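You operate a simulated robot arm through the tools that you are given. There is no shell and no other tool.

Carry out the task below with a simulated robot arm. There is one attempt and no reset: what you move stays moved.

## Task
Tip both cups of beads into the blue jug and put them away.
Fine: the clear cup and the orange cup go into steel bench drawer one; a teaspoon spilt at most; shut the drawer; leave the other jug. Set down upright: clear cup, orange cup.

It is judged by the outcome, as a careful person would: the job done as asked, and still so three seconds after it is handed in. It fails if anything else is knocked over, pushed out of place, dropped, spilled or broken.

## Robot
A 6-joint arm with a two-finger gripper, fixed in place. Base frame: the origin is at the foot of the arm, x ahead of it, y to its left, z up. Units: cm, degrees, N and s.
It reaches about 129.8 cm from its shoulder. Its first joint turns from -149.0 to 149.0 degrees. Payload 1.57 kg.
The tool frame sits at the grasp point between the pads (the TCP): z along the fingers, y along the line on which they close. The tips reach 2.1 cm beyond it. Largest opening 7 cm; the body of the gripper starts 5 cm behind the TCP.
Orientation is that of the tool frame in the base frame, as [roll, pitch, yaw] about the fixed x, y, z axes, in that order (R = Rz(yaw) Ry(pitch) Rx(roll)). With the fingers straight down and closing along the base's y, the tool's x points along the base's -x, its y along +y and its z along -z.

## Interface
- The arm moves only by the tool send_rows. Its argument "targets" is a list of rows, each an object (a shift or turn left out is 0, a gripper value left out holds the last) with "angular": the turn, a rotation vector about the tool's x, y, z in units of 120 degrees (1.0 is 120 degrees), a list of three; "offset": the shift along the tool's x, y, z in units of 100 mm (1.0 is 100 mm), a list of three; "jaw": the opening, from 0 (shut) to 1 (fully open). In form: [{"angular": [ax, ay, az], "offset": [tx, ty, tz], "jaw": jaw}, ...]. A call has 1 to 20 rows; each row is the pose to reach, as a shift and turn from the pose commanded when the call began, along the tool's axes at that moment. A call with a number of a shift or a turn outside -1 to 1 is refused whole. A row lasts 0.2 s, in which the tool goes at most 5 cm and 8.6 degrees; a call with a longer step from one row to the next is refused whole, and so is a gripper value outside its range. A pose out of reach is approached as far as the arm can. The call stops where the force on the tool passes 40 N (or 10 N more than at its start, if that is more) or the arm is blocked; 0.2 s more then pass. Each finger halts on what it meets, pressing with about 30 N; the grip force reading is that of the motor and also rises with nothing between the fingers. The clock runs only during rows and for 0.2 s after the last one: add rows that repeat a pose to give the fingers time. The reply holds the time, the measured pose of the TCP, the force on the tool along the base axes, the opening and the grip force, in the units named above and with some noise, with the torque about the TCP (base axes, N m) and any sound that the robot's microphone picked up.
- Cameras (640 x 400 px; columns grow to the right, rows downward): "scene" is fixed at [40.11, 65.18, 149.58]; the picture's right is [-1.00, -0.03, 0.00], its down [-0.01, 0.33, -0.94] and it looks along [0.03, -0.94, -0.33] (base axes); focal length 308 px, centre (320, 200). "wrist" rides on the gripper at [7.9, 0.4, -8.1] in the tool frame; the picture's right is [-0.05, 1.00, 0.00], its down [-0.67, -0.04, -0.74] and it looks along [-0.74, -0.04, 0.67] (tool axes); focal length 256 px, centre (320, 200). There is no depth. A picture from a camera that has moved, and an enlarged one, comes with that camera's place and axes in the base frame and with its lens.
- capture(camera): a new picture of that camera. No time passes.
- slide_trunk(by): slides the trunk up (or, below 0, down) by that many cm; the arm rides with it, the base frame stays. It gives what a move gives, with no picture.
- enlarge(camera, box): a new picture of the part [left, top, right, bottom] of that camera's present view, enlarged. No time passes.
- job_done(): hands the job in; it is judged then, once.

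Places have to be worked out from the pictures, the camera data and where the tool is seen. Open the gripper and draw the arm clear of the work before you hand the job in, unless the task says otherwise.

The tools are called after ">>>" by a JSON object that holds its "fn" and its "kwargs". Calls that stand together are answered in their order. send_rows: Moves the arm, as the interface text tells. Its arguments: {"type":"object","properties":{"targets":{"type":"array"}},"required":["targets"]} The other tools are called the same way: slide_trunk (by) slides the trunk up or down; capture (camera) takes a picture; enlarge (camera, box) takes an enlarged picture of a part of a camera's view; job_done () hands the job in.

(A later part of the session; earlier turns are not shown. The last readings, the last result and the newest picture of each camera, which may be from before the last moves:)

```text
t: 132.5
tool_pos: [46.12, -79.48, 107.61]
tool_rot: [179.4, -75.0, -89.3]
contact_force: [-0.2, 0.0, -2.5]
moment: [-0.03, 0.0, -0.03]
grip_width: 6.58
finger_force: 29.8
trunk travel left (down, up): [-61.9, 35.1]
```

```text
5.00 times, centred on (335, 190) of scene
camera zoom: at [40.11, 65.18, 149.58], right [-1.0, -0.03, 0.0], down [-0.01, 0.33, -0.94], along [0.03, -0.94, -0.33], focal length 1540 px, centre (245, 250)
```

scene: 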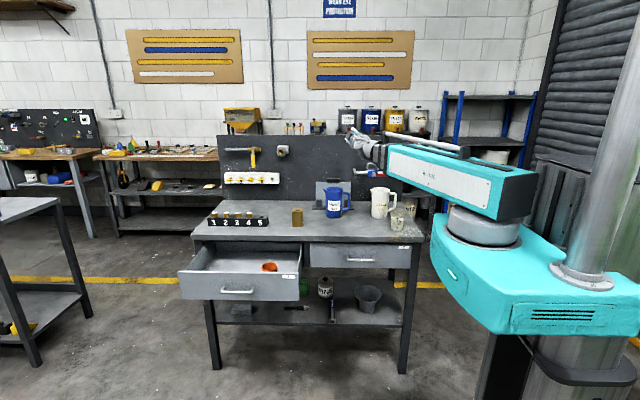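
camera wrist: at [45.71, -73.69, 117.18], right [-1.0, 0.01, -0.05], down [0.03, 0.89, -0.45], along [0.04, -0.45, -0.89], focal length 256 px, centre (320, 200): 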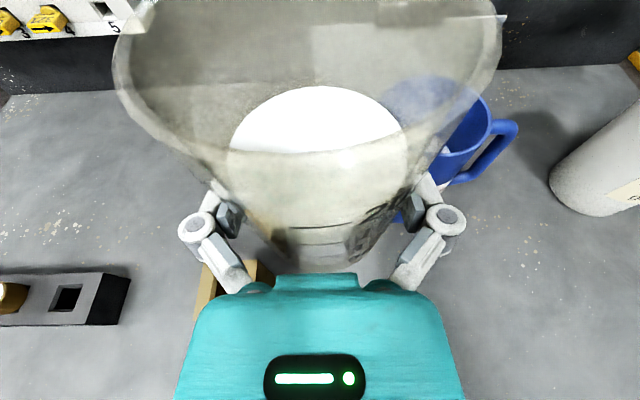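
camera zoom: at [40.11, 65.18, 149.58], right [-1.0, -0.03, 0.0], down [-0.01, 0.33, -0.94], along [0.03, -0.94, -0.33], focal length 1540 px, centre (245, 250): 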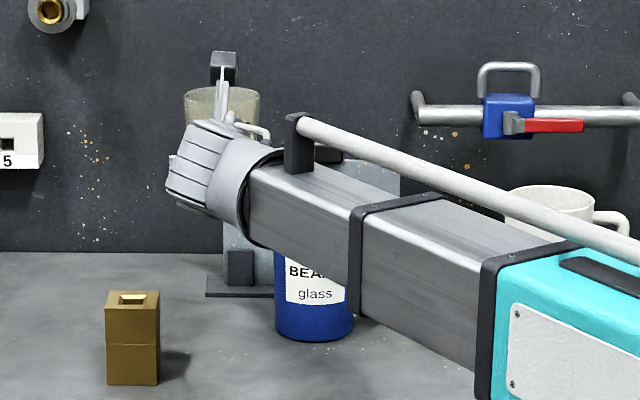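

The cup is beside the jug's +x side at z above its rim. I'll advance to y≈-89.7 alongside the jug mouth.

>>> {"fn": "send_rows", "kwargs": {"targets": [{"offset": [0.026, 0.003, 0.097]}, {"offset": [0.075, 0.008, 0.28]}, {"offset": [0.13, 0.014, 0.483]}, {"offset": [0.18, 0.02, 0.676]}, {"offset": [0.23, 0.025, 0.86]}, {"offset": [0.264, 0.027, 0.985]}]}}

>>> {"fn": "capture", "kwargs": {"camera": "wrist"}}

>>> {"fn": "enlarge", "kwargs": {"camera": "scene", "box": [300, 150, 390, 220]}}

```text
t: 133.9
tool_pos: [45.82, -89.73, 107.47]
tool_rot: [179.4, -75.1, -89.3]
contact_force: [0.3, -0.1, -3.8]
moment: [-0.03, 0.02, 0.05]
grip_width: 6.59
finger_force: 29.7
trunk travel left (down, up): [-61.9, 35.1]
```

```text
taken
camera wrist: at [45.42, -83.88, 117.18], right [-1.0, 0.01, -0.05], down [0.03, 0.89, -0.45], along [0.04, -0.45, -0.89], focal length 256 px, centre (320, 200)
```

wrist: 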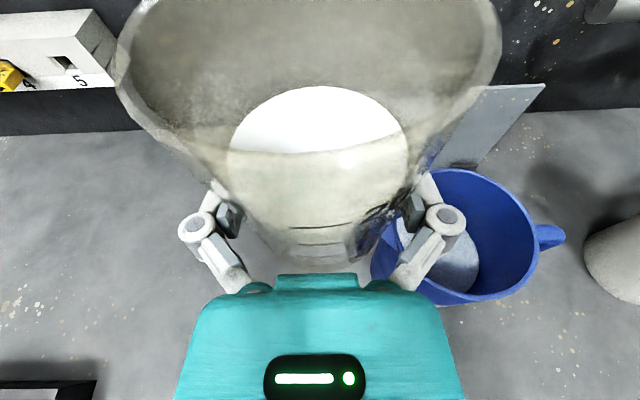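

```text
5.71 times, centred on (345, 185) of scene
camera zoom: at [40.11, 65.18, 149.58], right [-1.0, -0.03, 0.0], down [-0.01, 0.33, -0.94], along [0.03, -0.94, -0.33], focal length 1760 px, centre (177, 286)
```

zoom: 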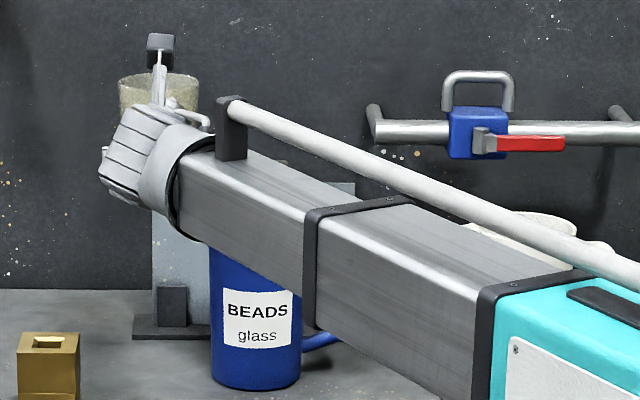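

I'll enlarge to confirm the jug mouth's position relative to the cup before tipping.

>>> {"fn": "enlarge", "kwargs": {"camera": "wrist", "box": [350, 140, 590, 330]}}

```text
2.11 times, centred on (470, 235) of wrist
camera zoom: at [45.42, -83.88, 117.18], right [-1.0, 0.01, -0.05], down [0.03, 0.89, -0.45], along [0.04, -0.45, -0.89], focal length 539 px, centre (4, 126)
```

zoom: 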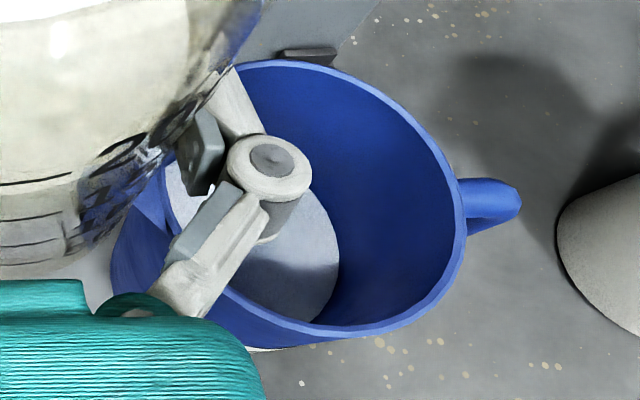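

The mouth is centred near (36.7, -90.0), as expected. I'll tilt the cup 40° toward -x (below the flow angle) with the lip ending up over the mouth.

>>> {"fn": "send_rows", "kwargs": {"targets": [{"angular": [0.01078, 0, 0.04025], "offset": [0.0002, 0, -0.0]}, {"angular": [0.02157, 0, 0.0805], "offset": [0.0007, 0, -0.0002]}, {"angular": [0.03235, 0, 0.1207], "offset": [0.0016, 0, -0.0004]}, {"angular": [0.04313, 0, 0.161], "offset": [0.0284, 0, -0.0076]}, {"angular": [0.05392, 0, 0.2012], "offset": [0.044, 0, -0.0118]}, {"angular": [0.0647, 0, 0.2415], "offset": [0.063, 0.005, -0.0169]}, {"angular": [0.07548, 0, 0.2817], "offset": [0.0851, 0.01, -0.0228]}, {"angular": [0.08627, 0, 0.322], "offset": [0.11, 0.01, -0.0295]}]}}

>>> {"fn": "capture", "kwargs": {"camera": "wrist"}}

>>> {"fn": "enlarge", "kwargs": {"camera": "scene", "box": [300, 150, 390, 220]}}

```text
t: 135.7
tool_pos: [45.77, -89.59, 108.66]
tool_rot: [-107.1, -47.7, -157.4]
contact_force: [0.4, 0.7, -2.4]
moment: [0.01, -0.05, 0.05]
grip_width: 6.56
finger_force: 29.9
trunk travel left (down, up): [-61.9, 35.1]
```

```text
taken
camera wrist: at [39.12, -83.86, 115.76], right [-0.73, 0.01, -0.68], down [0.32, 0.89, -0.32], along [0.6, -0.45, -0.66], focal length 256 px, centre (320, 200)
```

wrist: 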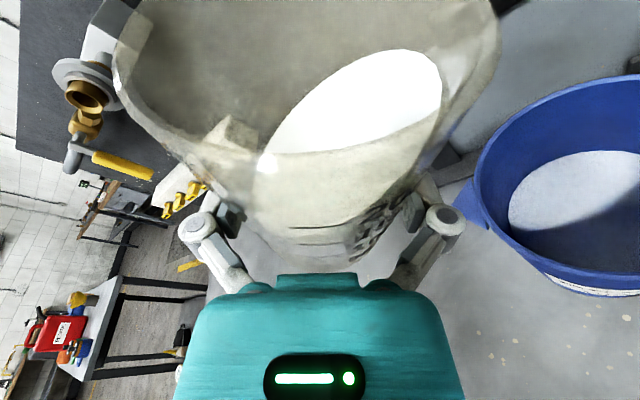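

```text
5.71 times, centred on (345, 185) of scene
camera zoom: at [40.11, 65.18, 149.58], right [-1.0, -0.03, 0.0], down [-0.01, 0.33, -0.94], along [0.03, -0.94, -0.33], focal length 1760 px, centre (177, 286)
```

zoom: 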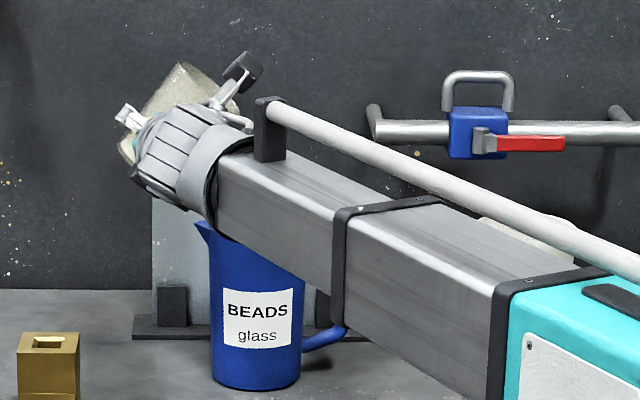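

No flow at 40° yet, and the lip sits over the mouth. I'll lower 2 cm (keeping the lower finger clear of the spout) and then tip slowly from 40° to 60°.

>>> {"fn": "slide_trunk", "kwargs": {"by": -2}}

>>> {"fn": "send_rows", "kwargs": {"targets": [{"angular": [0.00539, 0, 0.02012], "offset": [0.005, -0.0161, -0.0013]}, {"angular": [0.01078, 0, 0.04025], "offset": [0.0101, -0.0322, -0.0027]}, {"angular": [0.01618, 0, 0.06037], "offset": [0.0173, -0.0477, -0.0046]}, {"angular": [0.02157, 0, 0.0805], "offset": [0.0245, -0.0631, -0.0066]}]}}

>>> {"fn": "capture", "kwargs": {"camera": "wrist"}}

>>> {"fn": "enlarge", "kwargs": {"camera": "scene", "box": [300, 150, 390, 220]}}

```text
t: 136.4
tool_pos: [45.8, -89.58, 106.66]
tool_rot: [-107.2, -47.9, -157.3]
contact_force: [-0.3, 0.3, -3.3]
moment: [-0.02, -0.04, 0.03]
grip_width: 6.58
finger_force: 29.6
trunk travel left (down, up): [-59.9, 37.1]
```

```text
t: 137.4
tool_pos: [46.04, -89.81, 107.11]
tool_rot: [-102.3, -38.5, -160.7]
contact_force: [-0.4, 0.2, -2.8]
moment: [-0.03, -0.04, 0.0]
grip_width: 6.56
finger_force: 29.9
trunk travel left (down, up): [-59.9, 37.1]
```

```text
taken
camera wrist: at [38.28, -83.89, 113.1], right [-0.6, 0.01, -0.8], down [0.37, 0.89, -0.26], along [0.71, -0.45, -0.54], focal length 256 px, centre (320, 200)
```

wrist: 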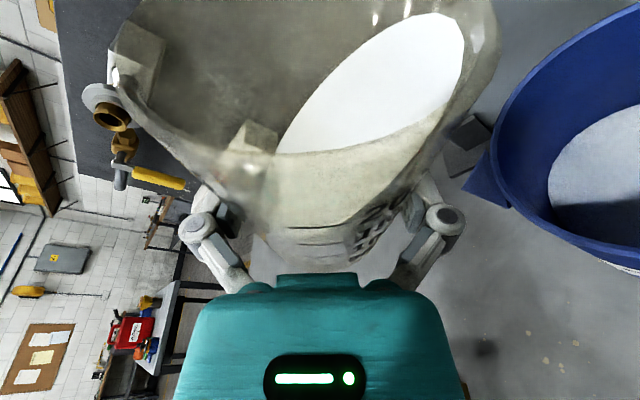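

```text
5.71 times, centred on (345, 185) of scene
camera zoom: at [40.11, 65.18, 149.58], right [-1.0, -0.03, 0.0], down [-0.01, 0.33, -0.94], along [0.03, -0.94, -0.33], focal length 1760 px, centre (177, 286)
```

zoom: 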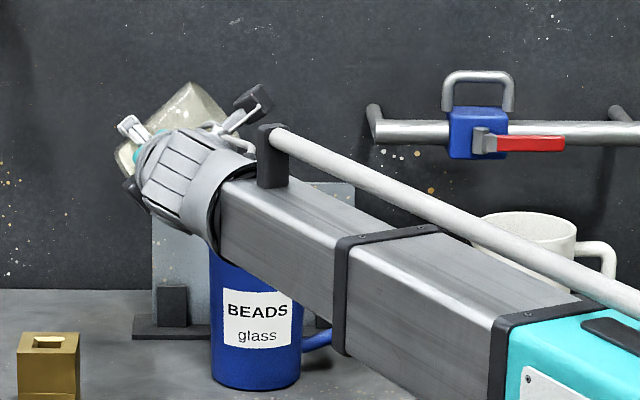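

Still not flowing at 50°, with the surface nearly at the lip. I'll continue to 60° slowly.

>>> {"fn": "send_rows", "kwargs": {"targets": [{"angular": [0.00539, 0, 0.02012], "offset": [0.0071, -0.0158, -0.0019]}, {"angular": [0.01078, 0, 0.04025], "offset": [0.0143, -0.0316, -0.0038]}, {"angular": [0.01618, 0, 0.06037], "offset": [0.0246, -0.046, -0.0066]}, {"angular": [0.02157, 0, 0.0805], "offset": [0.035, -0.0603, -0.0094]}]}}

>>> {"fn": "capture", "kwargs": {"camera": "wrist"}}

>>> {"fn": "enlarge", "kwargs": {"camera": "scene", "box": [300, 150, 390, 220]}}

```text
t: 138.4
tool_pos: [46.15, -89.68, 107.9]
tool_rot: [-98.5, -29.0, -162.8]
contact_force: [-0.1, 0.2, -2.3]
moment: [0.01, -0.03, -0.01]
grip_width: 6.58
finger_force: 29.9
trunk travel left (down, up): [-59.9, 37.1]
```

```text
taken
camera wrist: at [37.46, -83.87, 112.36], right [-0.46, 0.01, -0.89], down [0.41, 0.89, -0.2], along [0.79, -0.45, -0.41], focal length 256 px, centre (320, 200)
```

wrist: 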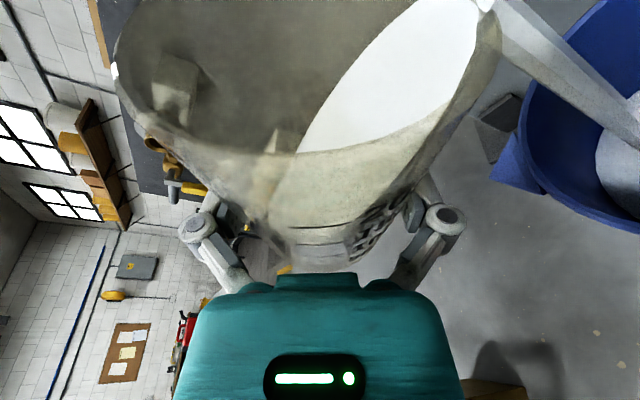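

```text
5.71 times, centred on (345, 185) of scene
camera zoom: at [40.11, 65.18, 149.58], right [-1.0, -0.03, 0.0], down [-0.01, 0.33, -0.94], along [0.03, -0.94, -0.33], focal length 1760 px, centre (177, 286)
```

zoom: 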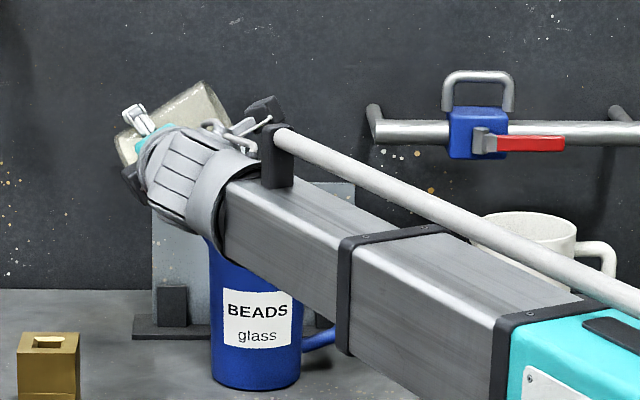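

Flow has begun and the stream lands inside the jug. I'll continue from 60° to 80° at the same slow rate with the lip held in place.

>>> {"fn": "send_rows", "kwargs": {"targets": [{"angular": [0.00539, 0, 0.02012], "offset": [0.0099, -0.0158, -0.0027]}, {"angular": [0.01078, 0, 0.04025], "offset": [0.0199, -0.0317, -0.0053]}, {"angular": [0.01618, 0, 0.06037], "offset": [0.0331, -0.0464, -0.0089]}, {"angular": [0.02157, 0, 0.0805], "offset": [0.0463, -0.0611, -0.0124]}, {"angular": [0.02696, 0, 0.1006], "offset": [0.062, -0.0752, -0.0166]}, {"angular": [0.03235, 0, 0.1207], "offset": [0.0777, -0.0893, -0.0208]}, {"angular": [0.03774, 0, 0.1409], "offset": [0.096, -0.1022, -0.0257]}, {"angular": [0.04313, 0, 0.161], "offset": [0.1144, -0.1151, -0.0306]}]}}

>>> {"fn": "capture", "kwargs": {"camera": "wrist"}}

>>> {"fn": "enlarge", "kwargs": {"camera": "scene", "box": [300, 150, 390, 220]}}

```text
t: 140.2
tool_pos: [45.63, -89.65, 109.51]
tool_rot: [-92.4, -9.8, -164.8]
contact_force: [0.2, -0.4, -0.6]
moment: [0.01, -0.02, 0.0]
grip_width: 6.51
finger_force: 30.2
trunk travel left (down, up): [-59.9, 37.1]
```

```text
taken
camera wrist: at [35.96, -83.85, 110.72], right [-0.12, 0.01, -0.99], down [0.45, 0.89, -0.05], along [0.88, -0.45, -0.12], focal length 256 px, centre (320, 200)
```

wrist: 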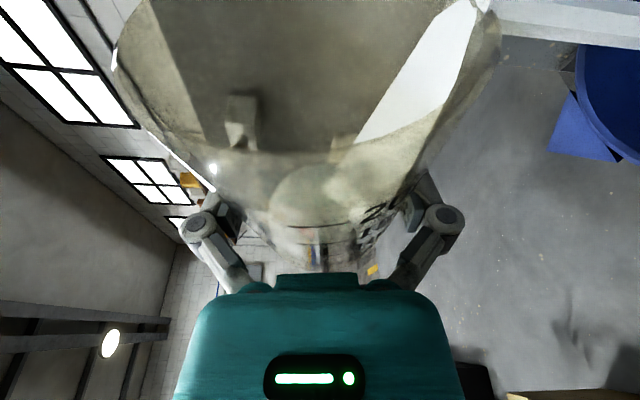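

```text
5.71 times, centred on (345, 185) of scene
camera zoom: at [40.11, 65.18, 149.58], right [-1.0, -0.03, 0.0], down [-0.01, 0.33, -0.94], along [0.03, -0.94, -0.33], focal length 1760 px, centre (177, 286)
```

zoom: 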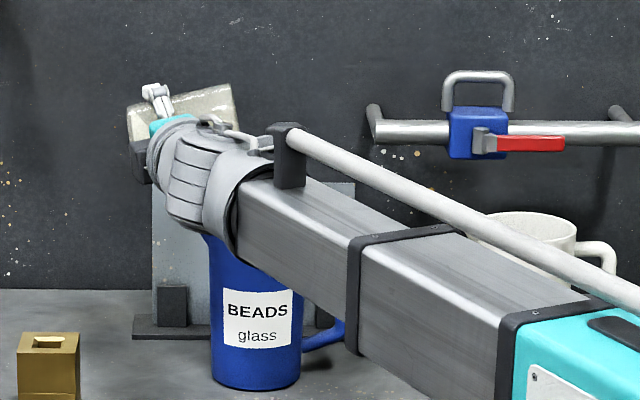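

The cup is mostly empty and the stream is still inside the jug. I'll continue from 80° to 110°.

>>> {"fn": "send_rows", "kwargs": {"targets": [{"angular": [0.00539, 0, 0.02012], "offset": [0.0154, -0.0186, -0.0041]}, {"angular": [0.01078, 0, 0.04025], "offset": [0.0308, -0.0371, -0.0083]}, {"angular": [0.01618, 0, 0.06037], "offset": [0.0487, -0.0554, -0.013]}, {"angular": [0.02157, 0, 0.0805], "offset": [0.0665, -0.0738, -0.0178]}, {"angular": [0.02696, 0, 0.1006], "offset": [0.0867, -0.0916, -0.0232]}, {"angular": [0.03235, 0, 0.1207], "offset": [0.1069, -0.1095, -0.0286]}, {"angular": [0.03774, 0, 0.1409], "offset": [0.1295, -0.1267, -0.0347]}, {"angular": [0.04313, 0, 0.161], "offset": [0.152, -0.144, -0.0407]}, {"angular": [0.04853, 0, 0.1811], "offset": [0.1764, -0.1606, -0.0473]}, {"angular": [0.05392, 0, 0.2012], "offset": [0.2008, -0.1772, -0.0538]}, {"angular": [0.05931, 0, 0.2214], "offset": [0.227, -0.193, -0.0608]}, {"angular": [0.0647, 0, 0.2415], "offset": [0.2533, -0.2087, -0.0679]}, {"angular": [0.0647, 0, 0.2415], "offset": [0.2533, -0.2087, -0.0679]}, {"angular": [0.0647, 0, 0.2415], "offset": [0.2533, -0.2087, -0.0679]}]}}

>>> {"fn": "capture", "kwargs": {"camera": "wrist"}}

>>> {"fn": "enlarge", "kwargs": {"camera": "scene", "box": [300, 150, 390, 220]}}

```text
t: 143.2
tool_pos: [43.43, -89.56, 112.01]
tool_rot: [-84.5, 19.0, -164.0]
contact_force: [-0.4, 0.1, -0.5]
moment: [-0.01, -0.03, -0.02]
grip_width: 6.49
finger_force: 30.3
trunk travel left (down, up): [-59.9, 37.1]
```

```text
taken
camera wrist: at [34.42, -83.87, 108.2], right [0.39, 0.01, -0.92], down [0.41, 0.89, 0.18], along [0.82, -0.45, 0.34], focal length 256 px, centre (320, 200)
```

wrist: 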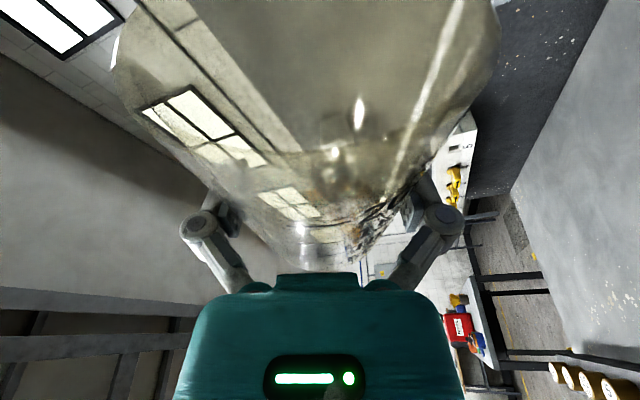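

```text
5.71 times, centred on (345, 185) of scene
camera zoom: at [40.11, 65.18, 149.58], right [-1.0, -0.03, 0.0], down [-0.01, 0.33, -0.94], along [0.03, -0.94, -0.33], focal length 1760 px, centre (177, 286)
```

zoom: 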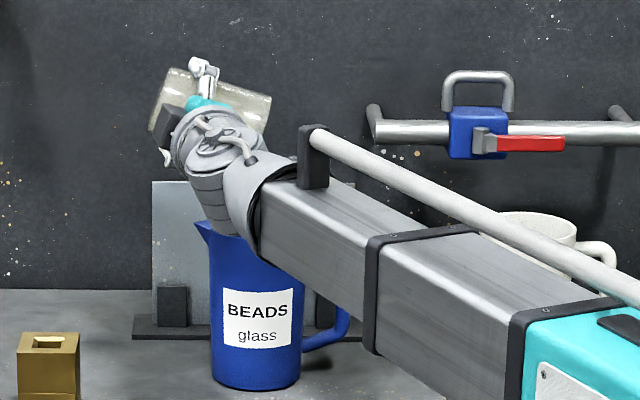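

The cup is empty at 110° (tool load back to ~0.5 N). I'll raise 3 cm and roll it back upright while easing away from the jug.

>>> {"fn": "slide_trunk", "kwargs": {"by": 3}}

>>> {"fn": "send_rows", "kwargs": {"targets": [{"angular": [-0.01695, 0, -0.06324], "offset": [-0.0092, 0.0693, -0.0271]}, {"angular": [-0.03389, 0, -0.12648], "offset": [-0.0181, 0.1396, -0.0543]}, {"angular": [-0.05084, 0, -0.18972], "offset": [-0.0265, 0.2114, -0.0816]}, {"angular": [-0.06778, 0, -0.25296], "offset": [-0.0353, 0.2818, -0.1089]}, {"angular": [-0.08473, 0, -0.3162], "offset": [-0.0445, 0.3514, -0.136]}, {"angular": [-0.10167, 0, -0.37944], "offset": [-0.0549, 0.4173, -0.1627]}, {"angular": [-0.11862, 0, -0.44268], "offset": [-0.0665, 0.4801, -0.1892]}, {"angular": [-0.13556, 0, -0.50592], "offset": [-0.0798, 0.5378, -0.2153]}, {"angular": [-0.15251, 0, -0.56916], "offset": [-0.0953, 0.5891, -0.2406]}, {"angular": [-0.16945, 0, -0.6324], "offset": [-0.113, 0.6344, -0.2655]}, {"angular": [-0.1864, 0, -0.69564], "offset": [-0.1335, 0.6718, -0.2896]}, {"angular": [-0.20334, 0, -0.75888], "offset": [-0.1566, 0.7017, -0.313]}, {"angular": [-0.22029, 0, -0.82212], "offset": [-0.1826, 0.7232, -0.3356]}, {"angular": [-0.23723, 0, -0.88536], "offset": [-0.2116, 0.7363, -0.3574]}]}}

>>> {"fn": "capture", "kwargs": {"camera": "wrist"}}

>>> {"fn": "enlarge", "kwargs": {"camera": "scene", "box": [280, 150, 400, 240]}}

```text
t: 143.9
tool_pos: [43.57, -89.62, 115.12]
tool_rot: [-84.5, 19.1, -164.0]
contact_force: [-0.1, -0.2, -0.8]
moment: [-0.02, -0.03, -0.01]
grip_width: 6.51
finger_force: 30.1
trunk travel left (down, up): [-62.9, 34.1]
```

```text
t: 146.9
tool_pos: [47.0, -85.66, 108.59]
tool_rot: [179.0, -75.1, -88.8]
contact_force: [0.2, 0.6, -0.5]
moment: [0.0, 0.0, 0.0]
grip_width: 6.48
finger_force: 30.1
trunk travel left (down, up): [-62.9, 34.1]
```

```text
taken
camera wrist: at [46.64, -79.87, 118.21], right [-1.0, 0.01, -0.05], down [0.03, 0.89, -0.45], along [0.04, -0.45, -0.89], focal length 256 px, centre (320, 200)
```

wrist: 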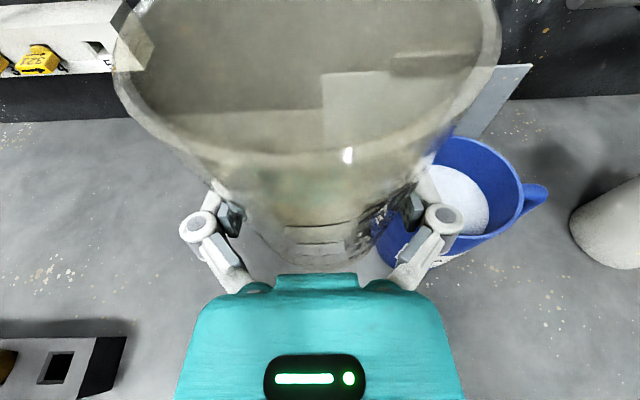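

```text
4.44 times, centred on (340, 195) of scene
camera zoom: at [40.11, 65.18, 149.58], right [-1.0, -0.03, 0.0], down [-0.01, 0.33, -0.94], along [0.03, -0.94, -0.33], focal length 1369 px, centre (231, 222)
```

zoom: 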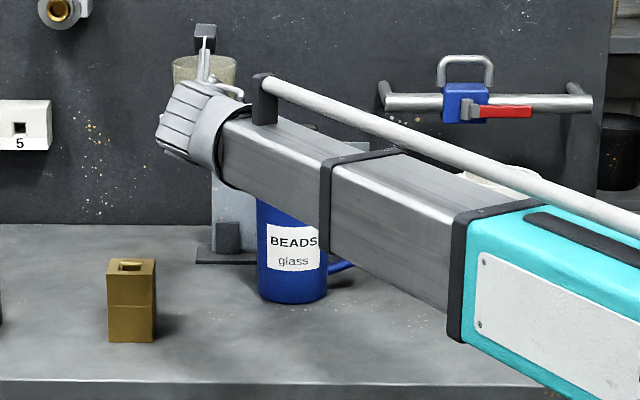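

The clear cup is empty, the jug has gained the beads, and no spill is visible. I'll bring the cup to an open spot on the bench near (35, -74) to set it down and re-grip by the rim.

>>> {"fn": "send_rows", "kwargs": {"targets": [{"offset": [-0.052, 0.12, -0.193]}, {"offset": [-0.104, 0.24, -0.386]}, {"offset": [-0.155, 0.36, -0.58]}, {"offset": [-0.207, 0.48, -0.773]}, {"offset": [-0.259, 0.6, -0.966]}]}}

>>> {"fn": "send_rows", "kwargs": {"targets": [{"offset": [-0.022, 0.3, -0.08]}, {"offset": [-0.044, 0.6, -0.164]}]}}

>>> {"fn": "slide_trunk", "kwargs": {"by": -17}}

>>> {"fn": "capture", "kwargs": {"camera": "wrist"}}

>>> {"fn": "enlarge", "kwargs": {"camera": "scene", "box": [280, 170, 400, 250]}}

```text
t: 148.1
tool_pos: [40.95, -75.51, 108.63]
tool_rot: [179.5, -74.9, -89.5]
contact_force: [0.2, 1.3, -2.0]
moment: [-0.04, 0.0, 0.0]
grip_width: 6.5
finger_force: 29.7
trunk travel left (down, up): [-62.9, 34.1]
```

```text
t: 148.7
tool_pos: [35.09, -73.86, 108.59]
tool_rot: [179.5, -75.0, -89.6]
contact_force: [0.0, -0.2, -1.1]
moment: [0.02, 0.02, -0.02]
grip_width: 6.49
finger_force: 30.0
trunk travel left (down, up): [-62.9, 34.1]
```

```text
t: 150.6
tool_pos: [35.05, -74.09, 91.55]
tool_rot: [179.5, -75.0, -89.5]
contact_force: [0.5, 0.1, -0.3]
moment: [0.02, -0.03, -0.01]
grip_width: 6.46
finger_force: 29.6
trunk travel left (down, up): [-45.9, 51.1]
```

```text
taken
camera wrist: at [34.65, -68.22, 101.21], right [-1.0, 0.01, -0.05], down [0.03, 0.89, -0.45], along [0.04, -0.45, -0.89], focal length 256 px, centre (320, 200)
```

wrist: 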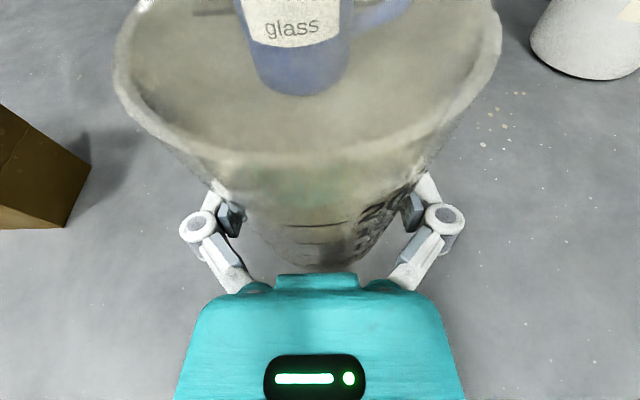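

```text
5.00 times, centred on (340, 210) of scene
camera zoom: at [40.11, 65.18, 149.58], right [-1.0, -0.03, 0.0], down [-0.01, 0.33, -0.94], along [0.03, -0.94, -0.33], focal length 1540 px, centre (220, 150)
```

zoom: 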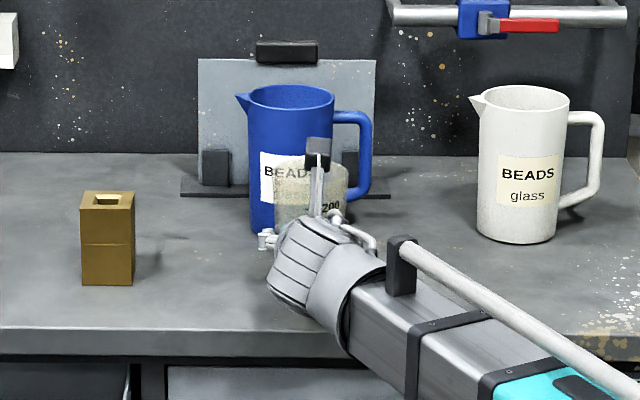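

The cup is over a clear spot. I'll lower it the last few centimetres and feel for contact.

>>> {"fn": "slide_trunk", "kwargs": {"by": -2.7}}

>>> {"fn": "slide_trunk", "kwargs": {"by": -0.2}}

```text
t: 151.4
tool_pos: [35.06, -74.04, 88.86]
tool_rot: [179.4, -74.9, -89.4]
contact_force: [0.0, 0.8, -0.3]
moment: [-0.01, -0.01, 0.01]
grip_width: 6.49
finger_force: 30.4
trunk travel left (down, up): [-43.2, 53.8]
```

```text
t: 151.9
tool_pos: [35.12, -73.94, 88.62]
tool_rot: [179.5, -75.0, -89.5]
contact_force: [-0.3, 0.6, -0.9]
moment: [-0.02, 0.0, -0.01]
grip_width: 6.48
finger_force: 30.1
trunk travel left (down, up): [-43.0, 54.0]
```

>>> {"fn": "slide_trunk", "kwargs": {"by": -0.15}}

```text
t: 152.4
tool_pos: [35.02, -74.04, 88.57]
tool_rot: [179.6, -75.2, -89.5]
contact_force: [0.0, -3.6, 10.1]
moment: [-0.03, -0.25, -0.06]
grip_width: 6.51
finger_force: 30.0
trunk travel left (down, up): [-42.8, 54.2]
```

The cup is on the bench (10 N contact). I'll open the jaw and back straight out.

>>> {"fn": "send_rows", "kwargs": {"targets": [{"jaw": 1.0}, {"jaw": 1.0}, {"jaw": 1.0}, {"offset": [-0.013, 0, -0.048]}, {"offset": [-0.039, 0, -0.145]}, {"offset": [-0.078, 0, -0.29]}, {"offset": [-0.13, 0, -0.483]}, {"offset": [-0.181, 0, -0.676]}, {"offset": [-0.233, 0, -0.869]}]}}

>>> {"fn": "capture", "kwargs": {"camera": "wrist"}}

>>> {"fn": "enlarge", "kwargs": {"camera": "scene", "box": [300, 180, 390, 245]}}

```text
t: 154.4
tool_pos: [35.05, -65.02, 88.5]
tool_rot: [179.4, -75.1, -89.5]
contact_force: [-0.2, 0.0, -0.2]
moment: [-0.03, -0.01, -0.03]
grip_width: 7.01
finger_force: 0.0
trunk travel left (down, up): [-42.8, 54.2]
```

```text
taken
camera wrist: at [34.64, -59.2, 98.16], right [-1.0, 0.01, -0.05], down [0.03, 0.89, -0.45], along [0.04, -0.45, -0.89], focal length 256 px, centre (320, 200)
```

wrist: 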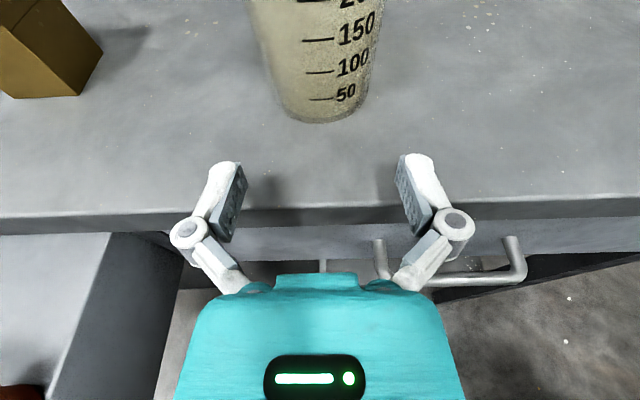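

```text
6.15 times, centred on (345, 212) of scene
camera zoom: at [40.11, 65.18, 149.58], right [-1.0, -0.03, 0.0], down [-0.01, 0.33, -0.94], along [0.03, -0.94, -0.33], focal length 1896 px, centre (166, 123)
```

zoom: 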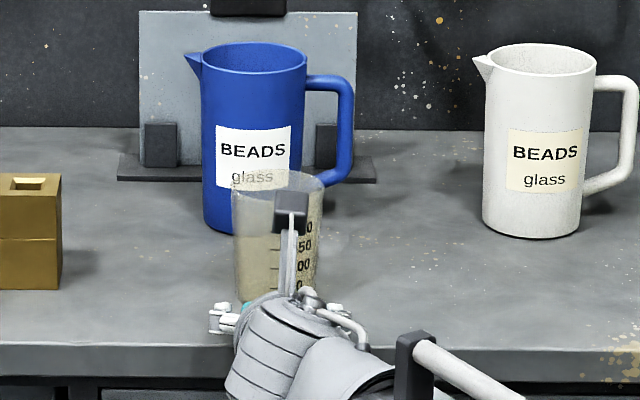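

The clear cup stands on its own. As before, I'll raise the trunk and pitch the tool to straight down for the rim pinch.

>>> {"fn": "slide_trunk", "kwargs": {"by": 30}}

>>> {"fn": "send_rows", "kwargs": {"targets": [{"angular": [0, -0.0625, 0], "offset": [-0.2095, 0, 0.1183], "jaw": 0.6}, {"angular": [0, -0.125, 0], "offset": [-0.4065, 0, 0.2331]}, {"angular": [0, -0.1875, 0], "offset": [-0.589, 0, 0.3442]}, {"angular": [0, -0.25, 0], "offset": [-0.7522, 0, 0.45]}, {"angular": [0, -0.3125, 0], "offset": [-0.8931, 0, 0.5499]}]}}

>>> {"fn": "send_rows", "kwargs": {"targets": [{"angular": [0, -0.0625, 0], "offset": [-0.0355, 0, 0.1448]}, {"angular": [0, -0.125, 0], "offset": [-0.0541, 0, 0.2677]}, {"angular": [0, -0.1875, 0], "offset": [-0.0546, 0, 0.3669]}, {"angular": [0, -0.25, 0], "offset": [-0.0362, 0, 0.4415]}, {"angular": [0, -0.3125, 0], "offset": [0.0016, 0, 0.4908]}]}}

>>> {"fn": "send_rows", "kwargs": {"targets": [{"offset": [0.1, -0.1, 0]}, {"offset": [0.2, -0.2, 0]}, {"offset": [0.33, -0.35, 0]}, {"offset": [0.33, -0.35, 0]}]}}

>>> {"fn": "capture", "kwargs": {"camera": "wrist"}}

>>> {"fn": "enlarge", "kwargs": {"camera": "wrist", "box": [290, 0, 450, 130]}}

>>> {"fn": "enlarge", "kwargs": {"camera": "scene", "box": [310, 175, 380, 235]}}

```text
t: 157.4
tool_pos: [35.05, -64.99, 118.5]
tool_rot: [179.5, -75.0, -89.6]
contact_force: [-0.3, 0.6, 0.3]
moment: [-0.01, -0.01, -0.02]
grip_width: 6.97
finger_force: 0.0
trunk travel left (down, up): [-72.8, 24.2]
```

```text
t: 158.6
tool_pos: [35.11, -68.09, 108.56]
tool_rot: [179.7, -37.4, -89.8]
contact_force: [-0.1, -0.8, 0.1]
moment: [0.01, 0.01, 0.03]
grip_width: 4.18
finger_force: 0.1
trunk travel left (down, up): [-72.8, 24.2]
```

```text
t: 159.8
tool_pos: [35.12, -71.14, 104.65]
tool_rot: [179.8, 0.2, -89.9]
contact_force: [0.3, 0.0, 0.1]
moment: [0.03, -0.04, 0.03]
grip_width: 4.19
finger_force: 0.0
trunk travel left (down, up): [-72.8, 24.2]
```

```text
t: 160.8
tool_pos: [38.69, -74.42, 104.67]
tool_rot: [180.0, 0.0, -89.9]
contact_force: [-0.6, -0.7, -1.4]
moment: [0.0, -0.02, 0.01]
grip_width: 4.21
finger_force: 0.1
trunk travel left (down, up): [-72.8, 24.2]
```

```text
taken
camera wrist: at [38.19, -82.31, 112.71], right [-1.0, 0.05, 0.0], down [0.04, 0.67, 0.74], along [0.04, 0.74, -0.67], focal length 256 px, centre (320, 200)
```

wrist: 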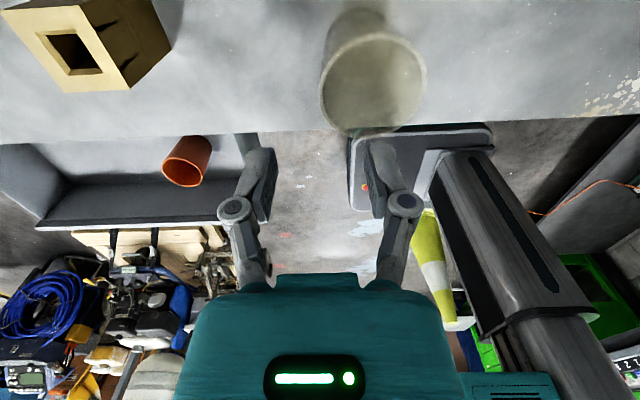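

```text
3.08 times, centred on (370, 65) of wrist
camera zoom: at [38.19, -82.31, 112.71], right [-1.0, 0.05, 0.0], down [0.04, 0.67, 0.74], along [0.04, 0.74, -0.67], focal length 788 px, centre (166, 615)
```

zoom: 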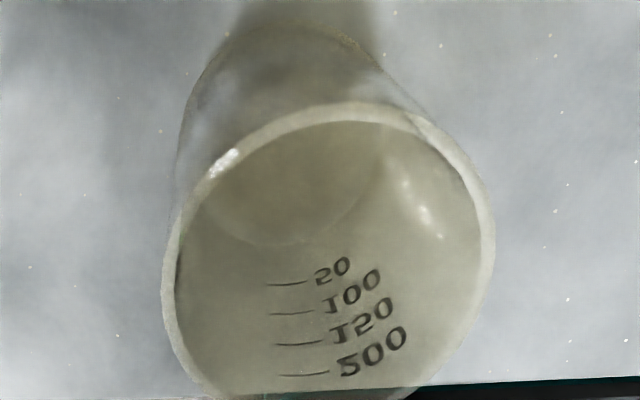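

```text
6.67 times, centred on (345, 205) of scene
camera zoom: at [40.11, 65.18, 149.58], right [-1.0, -0.03, 0.0], down [-0.01, 0.33, -0.94], along [0.03, -0.94, -0.33], focal length 2054 px, centre (153, 167)
```

zoom: 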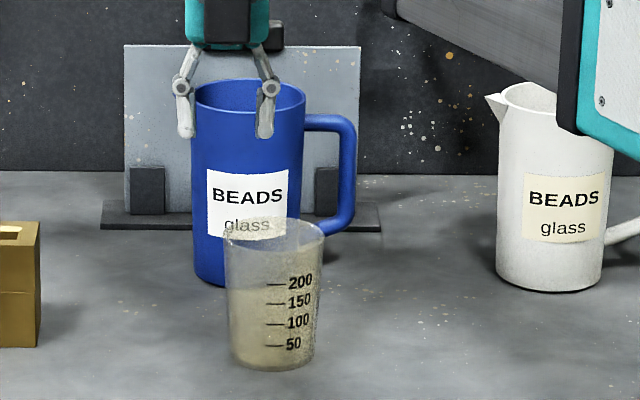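

The clear cup is empty (graduations visible through, no white beads), with its rim centre near (35.0, -74.0). I'll trim y by 0.4 cm and lower the fingers over its +x wall.

>>> {"fn": "send_rows", "kwargs": {"targets": [{"offset": [-0.04, 0, 0]}]}}

>>> {"fn": "slide_trunk", "kwargs": {"by": -6.5}}

>>> {"fn": "capture", "kwargs": {"camera": "wrist"}}

>>> {"fn": "enlarge", "kwargs": {"camera": "scene", "box": [310, 175, 380, 235]}}

```text
t: 161.2
tool_pos: [38.48, -73.95, 104.59]
tool_rot: [179.9, -0.1, -90.0]
contact_force: [0.9, -0.3, -0.8]
moment: [-0.02, -0.02, 0.0]
grip_width: 4.21
finger_force: 0.1
trunk travel left (down, up): [-72.8, 24.2]
```

```text
t: 162.2
tool_pos: [38.62, -74.0, 98.2]
tool_rot: [180.0, -0.2, -90.0]
contact_force: [-0.7, 0.7, 0.3]
moment: [0.0, 0.02, 0.03]
grip_width: 4.2
finger_force: 0.1
trunk travel left (down, up): [-66.3, 30.7]
```

```text
taken
camera wrist: at [38.14, -81.89, 106.22], right [-1.0, 0.05, 0.0], down [0.04, 0.67, 0.74], along [0.04, 0.74, -0.67], focal length 256 px, centre (320, 200)
```

wrist: 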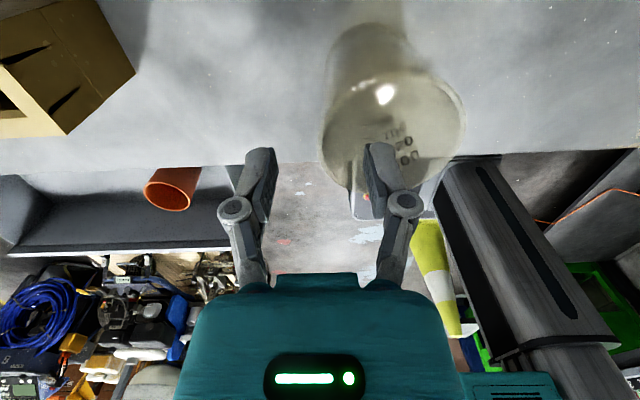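

```text
6.67 times, centred on (345, 205) of scene
camera zoom: at [40.11, 65.18, 149.58], right [-1.0, -0.03, 0.0], down [-0.01, 0.33, -0.94], along [0.03, -0.94, -0.33], focal length 2054 px, centre (153, 167)
```

zoom: 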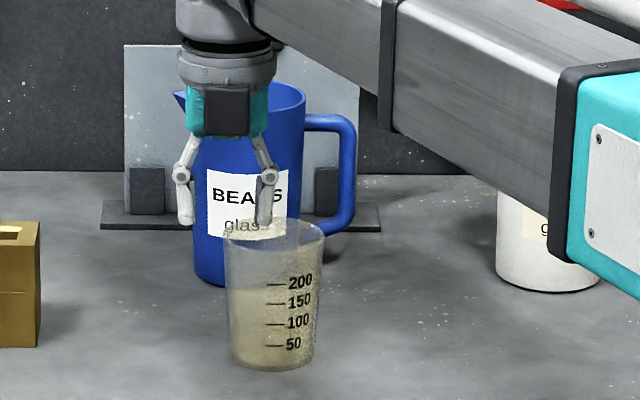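

The fingers straddle the +x wall, and the wrist camera stays clear of the jug. I'll lower 4.3 cm and close.

>>> {"fn": "slide_trunk", "kwargs": {"by": -4.3}}

>>> {"fn": "capture", "kwargs": {"camera": "wrist"}}

>>> {"fn": "enlarge", "kwargs": {"camera": "scene", "box": [310, 175, 380, 235]}}

```text
t: 163.1
tool_pos: [38.55, -73.96, 93.82]
tool_rot: [179.9, -0.2, -90.0]
contact_force: [-0.5, 0.6, 0.0]
moment: [0.0, -0.02, 0.0]
grip_width: 4.21
finger_force: 0.0
trunk travel left (down, up): [-62.0, 35.0]
```

```text
taken
camera wrist: at [38.14, -81.89, 101.92], right [-1.0, 0.05, 0.0], down [0.04, 0.67, 0.74], along [0.04, 0.74, -0.67], focal length 256 px, centre (320, 200)
```

wrist: 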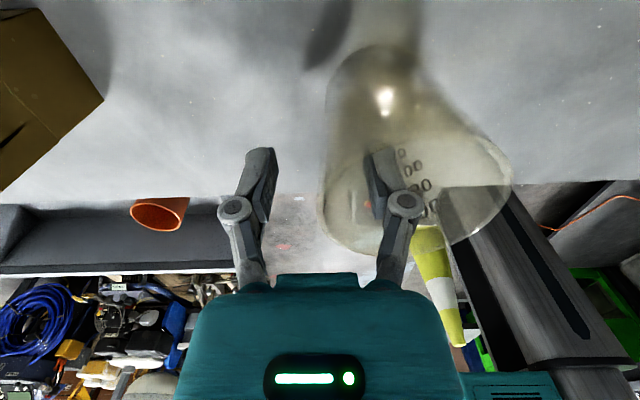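

```text
6.67 times, centred on (345, 205) of scene
camera zoom: at [40.11, 65.18, 149.58], right [-1.0, -0.03, 0.0], down [-0.01, 0.33, -0.94], along [0.03, -0.94, -0.33], focal length 2054 px, centre (153, 167)
```

zoom: 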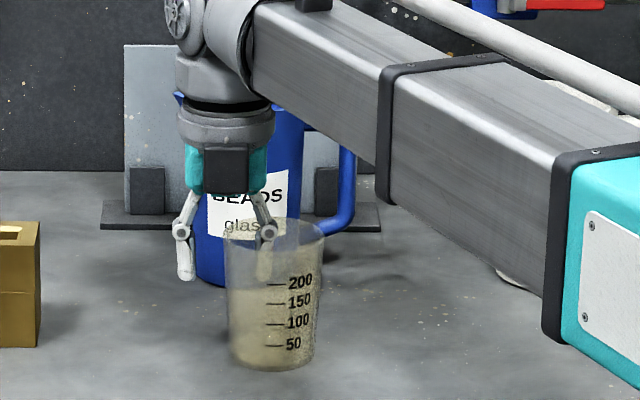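

One finger is inside, one outside, evenly spaced about the wall. I'll close to pinch.

>>> {"fn": "send_rows", "kwargs": {"targets": [{"jaw": 0.3}, {"jaw": 0.15}, {"jaw": 0.0}, {"jaw": 0.0}, {"jaw": 0.0}, {"jaw": 0.0}]}}

>>> {"fn": "slide_trunk", "kwargs": {"by": 3}}

>>> {"fn": "enlarge", "kwargs": {"camera": "scene", "box": [310, 170, 380, 230]}}

>>> {"fn": "capture", "kwargs": {"camera": "wrist"}}

```text
t: 164.5
tool_pos: [38.55, -73.84, 93.97]
tool_rot: [179.8, -0.1, -90.1]
contact_force: [-3.3, 1.1, 10.1]
moment: [0.05, 0.87, -0.04]
grip_width: 0.58
finger_force: 29.7
trunk travel left (down, up): [-62.0, 35.0]
```

```text
t: 165.2
tool_pos: [38.68, -73.87, 96.9]
tool_rot: [179.9, -0.2, -90.0]
contact_force: [-0.4, 0.0, -0.4]
moment: [0.01, -0.04, -0.02]
grip_width: 0.6
finger_force: 30.0
trunk travel left (down, up): [-65.0, 32.0]
```

```text
6.67 times, centred on (345, 200) of scene
camera zoom: at [40.11, 65.18, 149.58], right [-1.0, -0.03, 0.0], down [-0.01, 0.33, -0.94], along [0.03, -0.94, -0.33], focal length 2054 px, centre (153, 200)
```

zoom: 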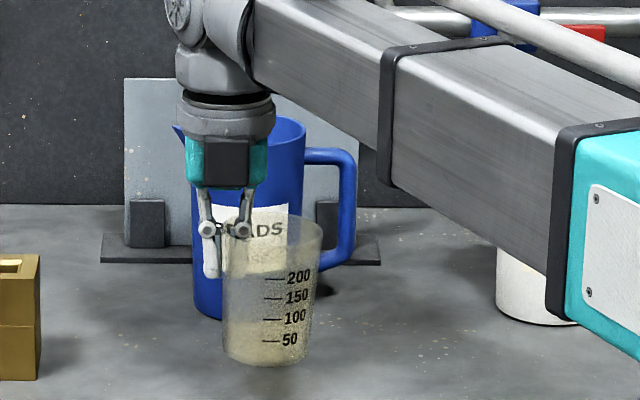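

```text
taken
camera wrist: at [38.15, -81.91, 104.91], right [-1.0, 0.05, 0.0], down [0.04, 0.67, 0.74], along [0.04, 0.74, -0.67], focal length 256 px, centre (320, 200)
```

wrist: 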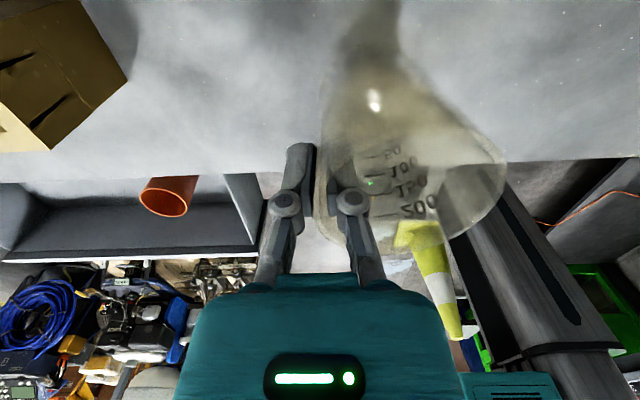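

The clear cup is pinched and lifted. I'll raise it and carry it to the drawer, heading for about x=83.6, y=-52, well clear of the orange cup.

>>> {"fn": "slide_trunk", "kwargs": {"by": 11}}

>>> {"fn": "send_rows", "kwargs": {"targets": [{"offset": [-0.07, -0.14, 0]}, {"offset": [-0.17, -0.35, 0]}, {"offset": [-0.28, -0.57, 0]}, {"offset": [-0.37, -0.76, 0]}, {"offset": [-0.438, -0.9, 0]}]}}

>>> {"fn": "send_rows", "kwargs": {"targets": [{"offset": [-0.1, -0.2, 0]}, {"offset": [-0.21, -0.43, 0]}, {"offset": [-0.32, -0.66, 0]}, {"offset": [-0.438, -0.9, 0]}]}}

>>> {"fn": "send_rows", "kwargs": {"targets": [{"offset": [-0.1, -0.2, 0]}, {"offset": [-0.21, -0.43, 0]}, {"offset": [-0.32, -0.66, 0]}, {"offset": [-0.438, -0.9, 0]}]}}

>>> {"fn": "send_rows", "kwargs": {"targets": [{"offset": [-0.1, -0.2, 0]}, {"offset": [-0.21, -0.43, 0]}, {"offset": [-0.32, -0.66, 0]}, {"offset": [-0.438, -0.9, 0]}]}}

>>> {"fn": "send_rows", "kwargs": {"targets": [{"offset": [-0.1, -0.2, 0]}, {"offset": [-0.21, -0.43, 0]}, {"offset": [-0.32, -0.66, 0]}, {"offset": [-0.4, -0.82, 0]}, {"offset": [-0.438, -0.9, 0]}]}}

>>> {"fn": "capture", "kwargs": {"camera": "wrist"}}

>>> {"fn": "enlarge", "kwargs": {"camera": "scene", "box": [170, 160, 330, 290]}}

```text
t: 166.7
tool_pos: [38.56, -74.01, 107.86]
tool_rot: [179.9, -0.1, -90.0]
contact_force: [0.1, 0.2, -0.9]
moment: [0.0, -0.02, 0.0]
grip_width: 0.58
finger_force: 30.2
trunk travel left (down, up): [-76.0, 21.0]
```

```text
t: 167.9
tool_pos: [47.65, -69.49, 107.95]
tool_rot: [179.9, -0.1, -89.9]
contact_force: [-0.3, 0.2, -0.2]
moment: [-0.01, 0.01, -0.02]
grip_width: 0.59
finger_force: 30.2
trunk travel left (down, up): [-76.0, 21.0]
```

```text
t: 168.9
tool_pos: [56.64, -65.15, 107.92]
tool_rot: [179.8, -0.1, -90.0]
contact_force: [-1.2, -0.3, -0.7]
moment: [0.03, -0.04, -0.01]
grip_width: 0.61
finger_force: 30.0
trunk travel left (down, up): [-76.0, 21.0]
```

```text
t: 169.9
tool_pos: [65.55, -60.82, 107.9]
tool_rot: [179.8, -0.1, -90.0]
contact_force: [-0.4, 0.3, -0.7]
moment: [0.0, -0.06, 0.0]
grip_width: 0.59
finger_force: 30.6
trunk travel left (down, up): [-76.0, 21.0]
```

```text
t: 170.9
tool_pos: [74.65, -56.26, 107.8]
tool_rot: [179.9, -0.2, -90.0]
contact_force: [-0.6, 0.0, 0.2]
moment: [0.0, -0.01, 0.02]
grip_width: 0.61
finger_force: 29.4
trunk travel left (down, up): [-76.0, 21.0]
```

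```text
t: 172.1
tool_pos: [83.68, -52.01, 107.88]
tool_rot: [179.9, -0.1, -89.9]
contact_force: [-0.6, 0.8, 0.1]
moment: [-0.03, -0.01, 0.01]
grip_width: 0.6
finger_force: 30.3
trunk travel left (down, up): [-76.0, 21.0]
```

```text
taken
camera wrist: at [83.17, -59.95, 115.9], right [-1.0, 0.05, 0.0], down [0.04, 0.67, 0.74], along [0.04, 0.74, -0.67], focal length 256 px, centre (320, 200)
```

wrist: 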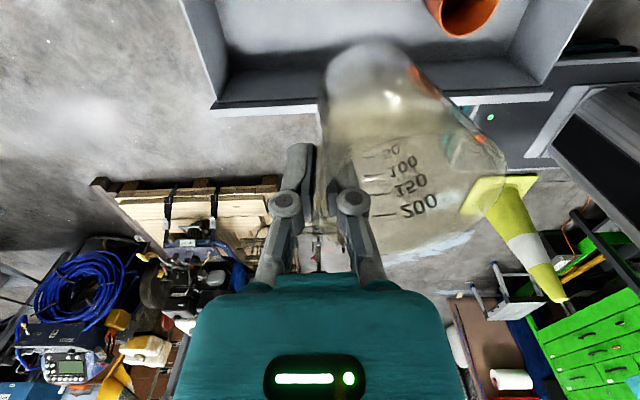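

```text
3.08 times, centred on (250, 225) of scene
camera zoom: at [40.11, 65.18, 149.58], right [-1.0, -0.03, 0.0], down [-0.01, 0.33, -0.94], along [0.03, -0.94, -0.33], focal length 948 px, centre (535, 123)
```

zoom: 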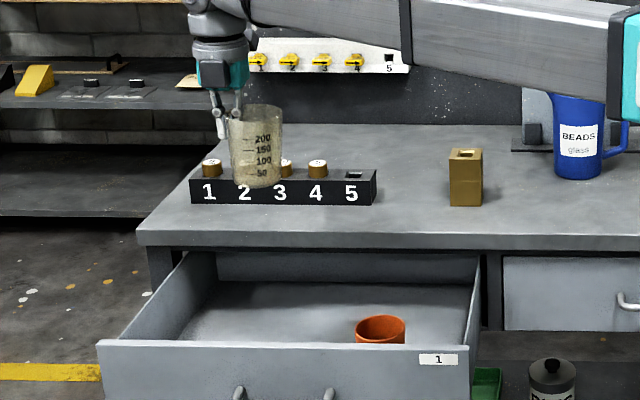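

The clear cup hangs over a free part of the drawer. I'll lower it most of the way and then step to contact.

>>> {"fn": "slide_trunk", "kwargs": {"by": -20}}

>>> {"fn": "slide_trunk", "kwargs": {"by": -9}}

>>> {"fn": "capture", "kwargs": {"camera": "wrist"}}

>>> {"fn": "enlarge", "kwargs": {"camera": "scene", "box": [180, 200, 320, 300]}}

```text
t: 174.2
tool_pos: [83.65, -52.03, 87.85]
tool_rot: [180.0, -0.1, -90.0]
contact_force: [-0.2, 0.4, -1.0]
moment: [0.02, -0.01, 0.0]
grip_width: 0.58
finger_force: 29.8
trunk travel left (down, up): [-56.0, 41.0]
```

```text
t: 175.5
tool_pos: [83.46, -51.9, 78.84]
tool_rot: [179.9, -0.1, -90.0]
contact_force: [-0.2, -0.4, -1.5]
moment: [0.0, -0.02, -0.01]
grip_width: 0.6
finger_force: 29.4
trunk travel left (down, up): [-47.0, 50.0]
```

```text
taken
camera wrist: at [83.13, -59.96, 86.91], right [-1.0, 0.05, 0.0], down [0.04, 0.67, 0.74], along [0.04, 0.74, -0.67], focal length 256 px, centre (320, 200)
```

wrist: 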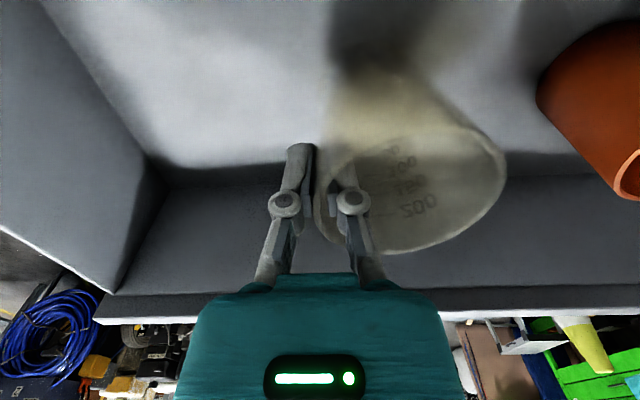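

```text
4.00 times, centred on (250, 250) of scene
camera zoom: at [40.11, 65.18, 149.58], right [-1.0, -0.03, 0.0], down [-0.01, 0.33, -0.94], along [0.03, -0.94, -0.33], focal length 1232 px, centre (600, 0)
```

zoom: 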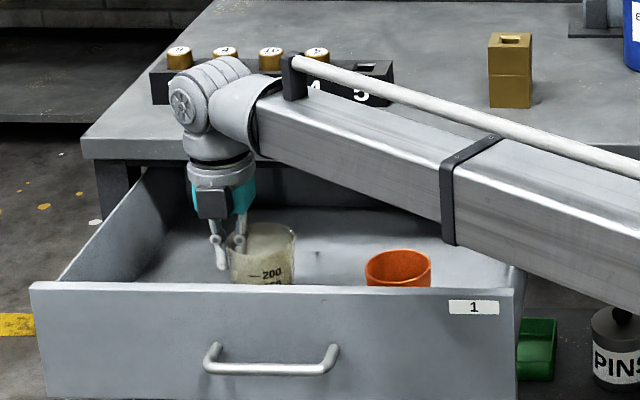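

About 1.8 cm above the floor now. I'll step down and stop at first contact.

>>> {"fn": "slide_trunk", "kwargs": {"by": -1.2}}

>>> {"fn": "slide_trunk", "kwargs": {"by": -0.3}}

```text
t: 176.1
tool_pos: [83.53, -52.08, 77.64]
tool_rot: [179.9, -0.1, -90.0]
contact_force: [-0.9, -0.4, -0.1]
moment: [-0.02, 0.0, 0.0]
grip_width: 0.59
finger_force: 30.4
trunk travel left (down, up): [-45.8, 51.2]
```

```text
t: 176.6
tool_pos: [83.52, -51.86, 77.31]
tool_rot: [179.8, -0.1, -89.9]
contact_force: [0.0, 0.6, -0.6]
moment: [-0.01, -0.02, 0.01]
grip_width: 0.6
finger_force: 30.3
trunk travel left (down, up): [-45.5, 51.5]
```

>>> {"fn": "slide_trunk", "kwargs": {"by": -0.25}}

```text
t: 177.1
tool_pos: [83.49, -52.08, 77.24]
tool_rot: [179.8, 0.0, -90.1]
contact_force: [-1.2, 0.3, -0.2]
moment: [-0.05, -0.01, -0.03]
grip_width: 0.59
finger_force: 29.4
trunk travel left (down, up): [-45.3, 51.7]
```

>>> {"fn": "slide_trunk", "kwargs": {"by": -0.25}}

```text
t: 177.6
tool_pos: [83.44, -52.06, 76.87]
tool_rot: [-180.0, -0.1, -90.0]
contact_force: [0.8, 0.0, 5.6]
moment: [0.0, 0.32, -0.02]
grip_width: 0.59
finger_force: 29.8
trunk travel left (down, up): [-45.0, 52.0]
```

First contact (5.6 N). I'll settle it 0.2 cm more and then release slowly.

>>> {"fn": "slide_trunk", "kwargs": {"by": -0.2}}

>>> {"fn": "send_rows", "kwargs": {"targets": [{"jaw": 0.15}, {"jaw": 0.3}, {"jaw": 0.45}, {"jaw": 0.5}, {"jaw": 0.5}, {"jaw": 0.5}]}}

>>> {"fn": "capture", "kwargs": {"camera": "wrist"}}

>>> {"fn": "enlarge", "kwargs": {"camera": "scene", "box": [190, 220, 310, 290]}}

```text
t: 178.2
tool_pos: [83.55, -52.02, 76.73]
tool_rot: [-180.0, -0.2, -89.9]
contact_force: [7.0, -1.6, 23.8]
moment: [-0.08, 0.74, 0.09]
grip_width: 0.6
finger_force: 30.1
trunk travel left (down, up): [-44.8, 52.2]
```

```text
t: 179.6
tool_pos: [83.44, -51.97, 76.62]
tool_rot: [179.9, -0.1, -90.0]
contact_force: [-0.8, 0.7, 1.0]
moment: [0.0, 0.02, 0.01]
grip_width: 3.48
finger_force: 0.0
trunk travel left (down, up): [-44.8, 52.2]
```

```text
taken
camera wrist: at [83.13, -59.96, 84.71], right [-1.0, 0.05, 0.0], down [0.04, 0.67, 0.74], along [0.04, 0.74, -0.67], focal length 256 px, centre (320, 200)
```

wrist: 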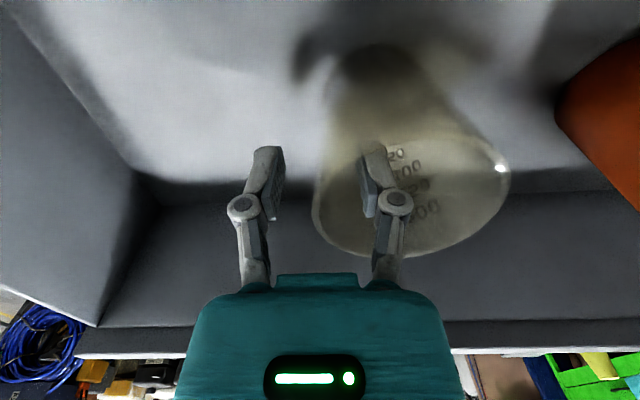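

```text
5.33 times, centred on (250, 255) of scene
camera zoom: at [40.11, 65.18, 149.58], right [-1.0, -0.03, 0.0], down [-0.01, 0.33, -0.94], along [0.03, -0.94, -0.33], focal length 1643 px, centre (693, -93)
```

zoom: 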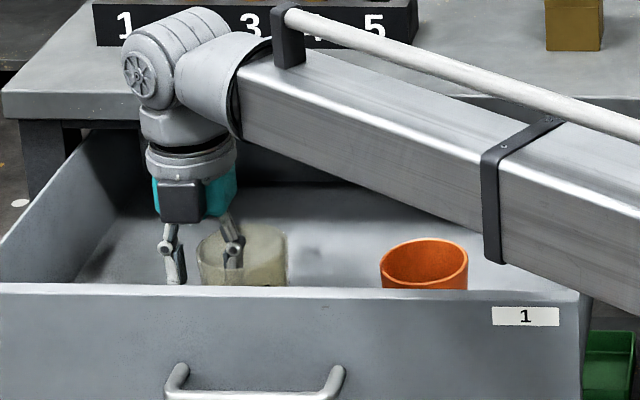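

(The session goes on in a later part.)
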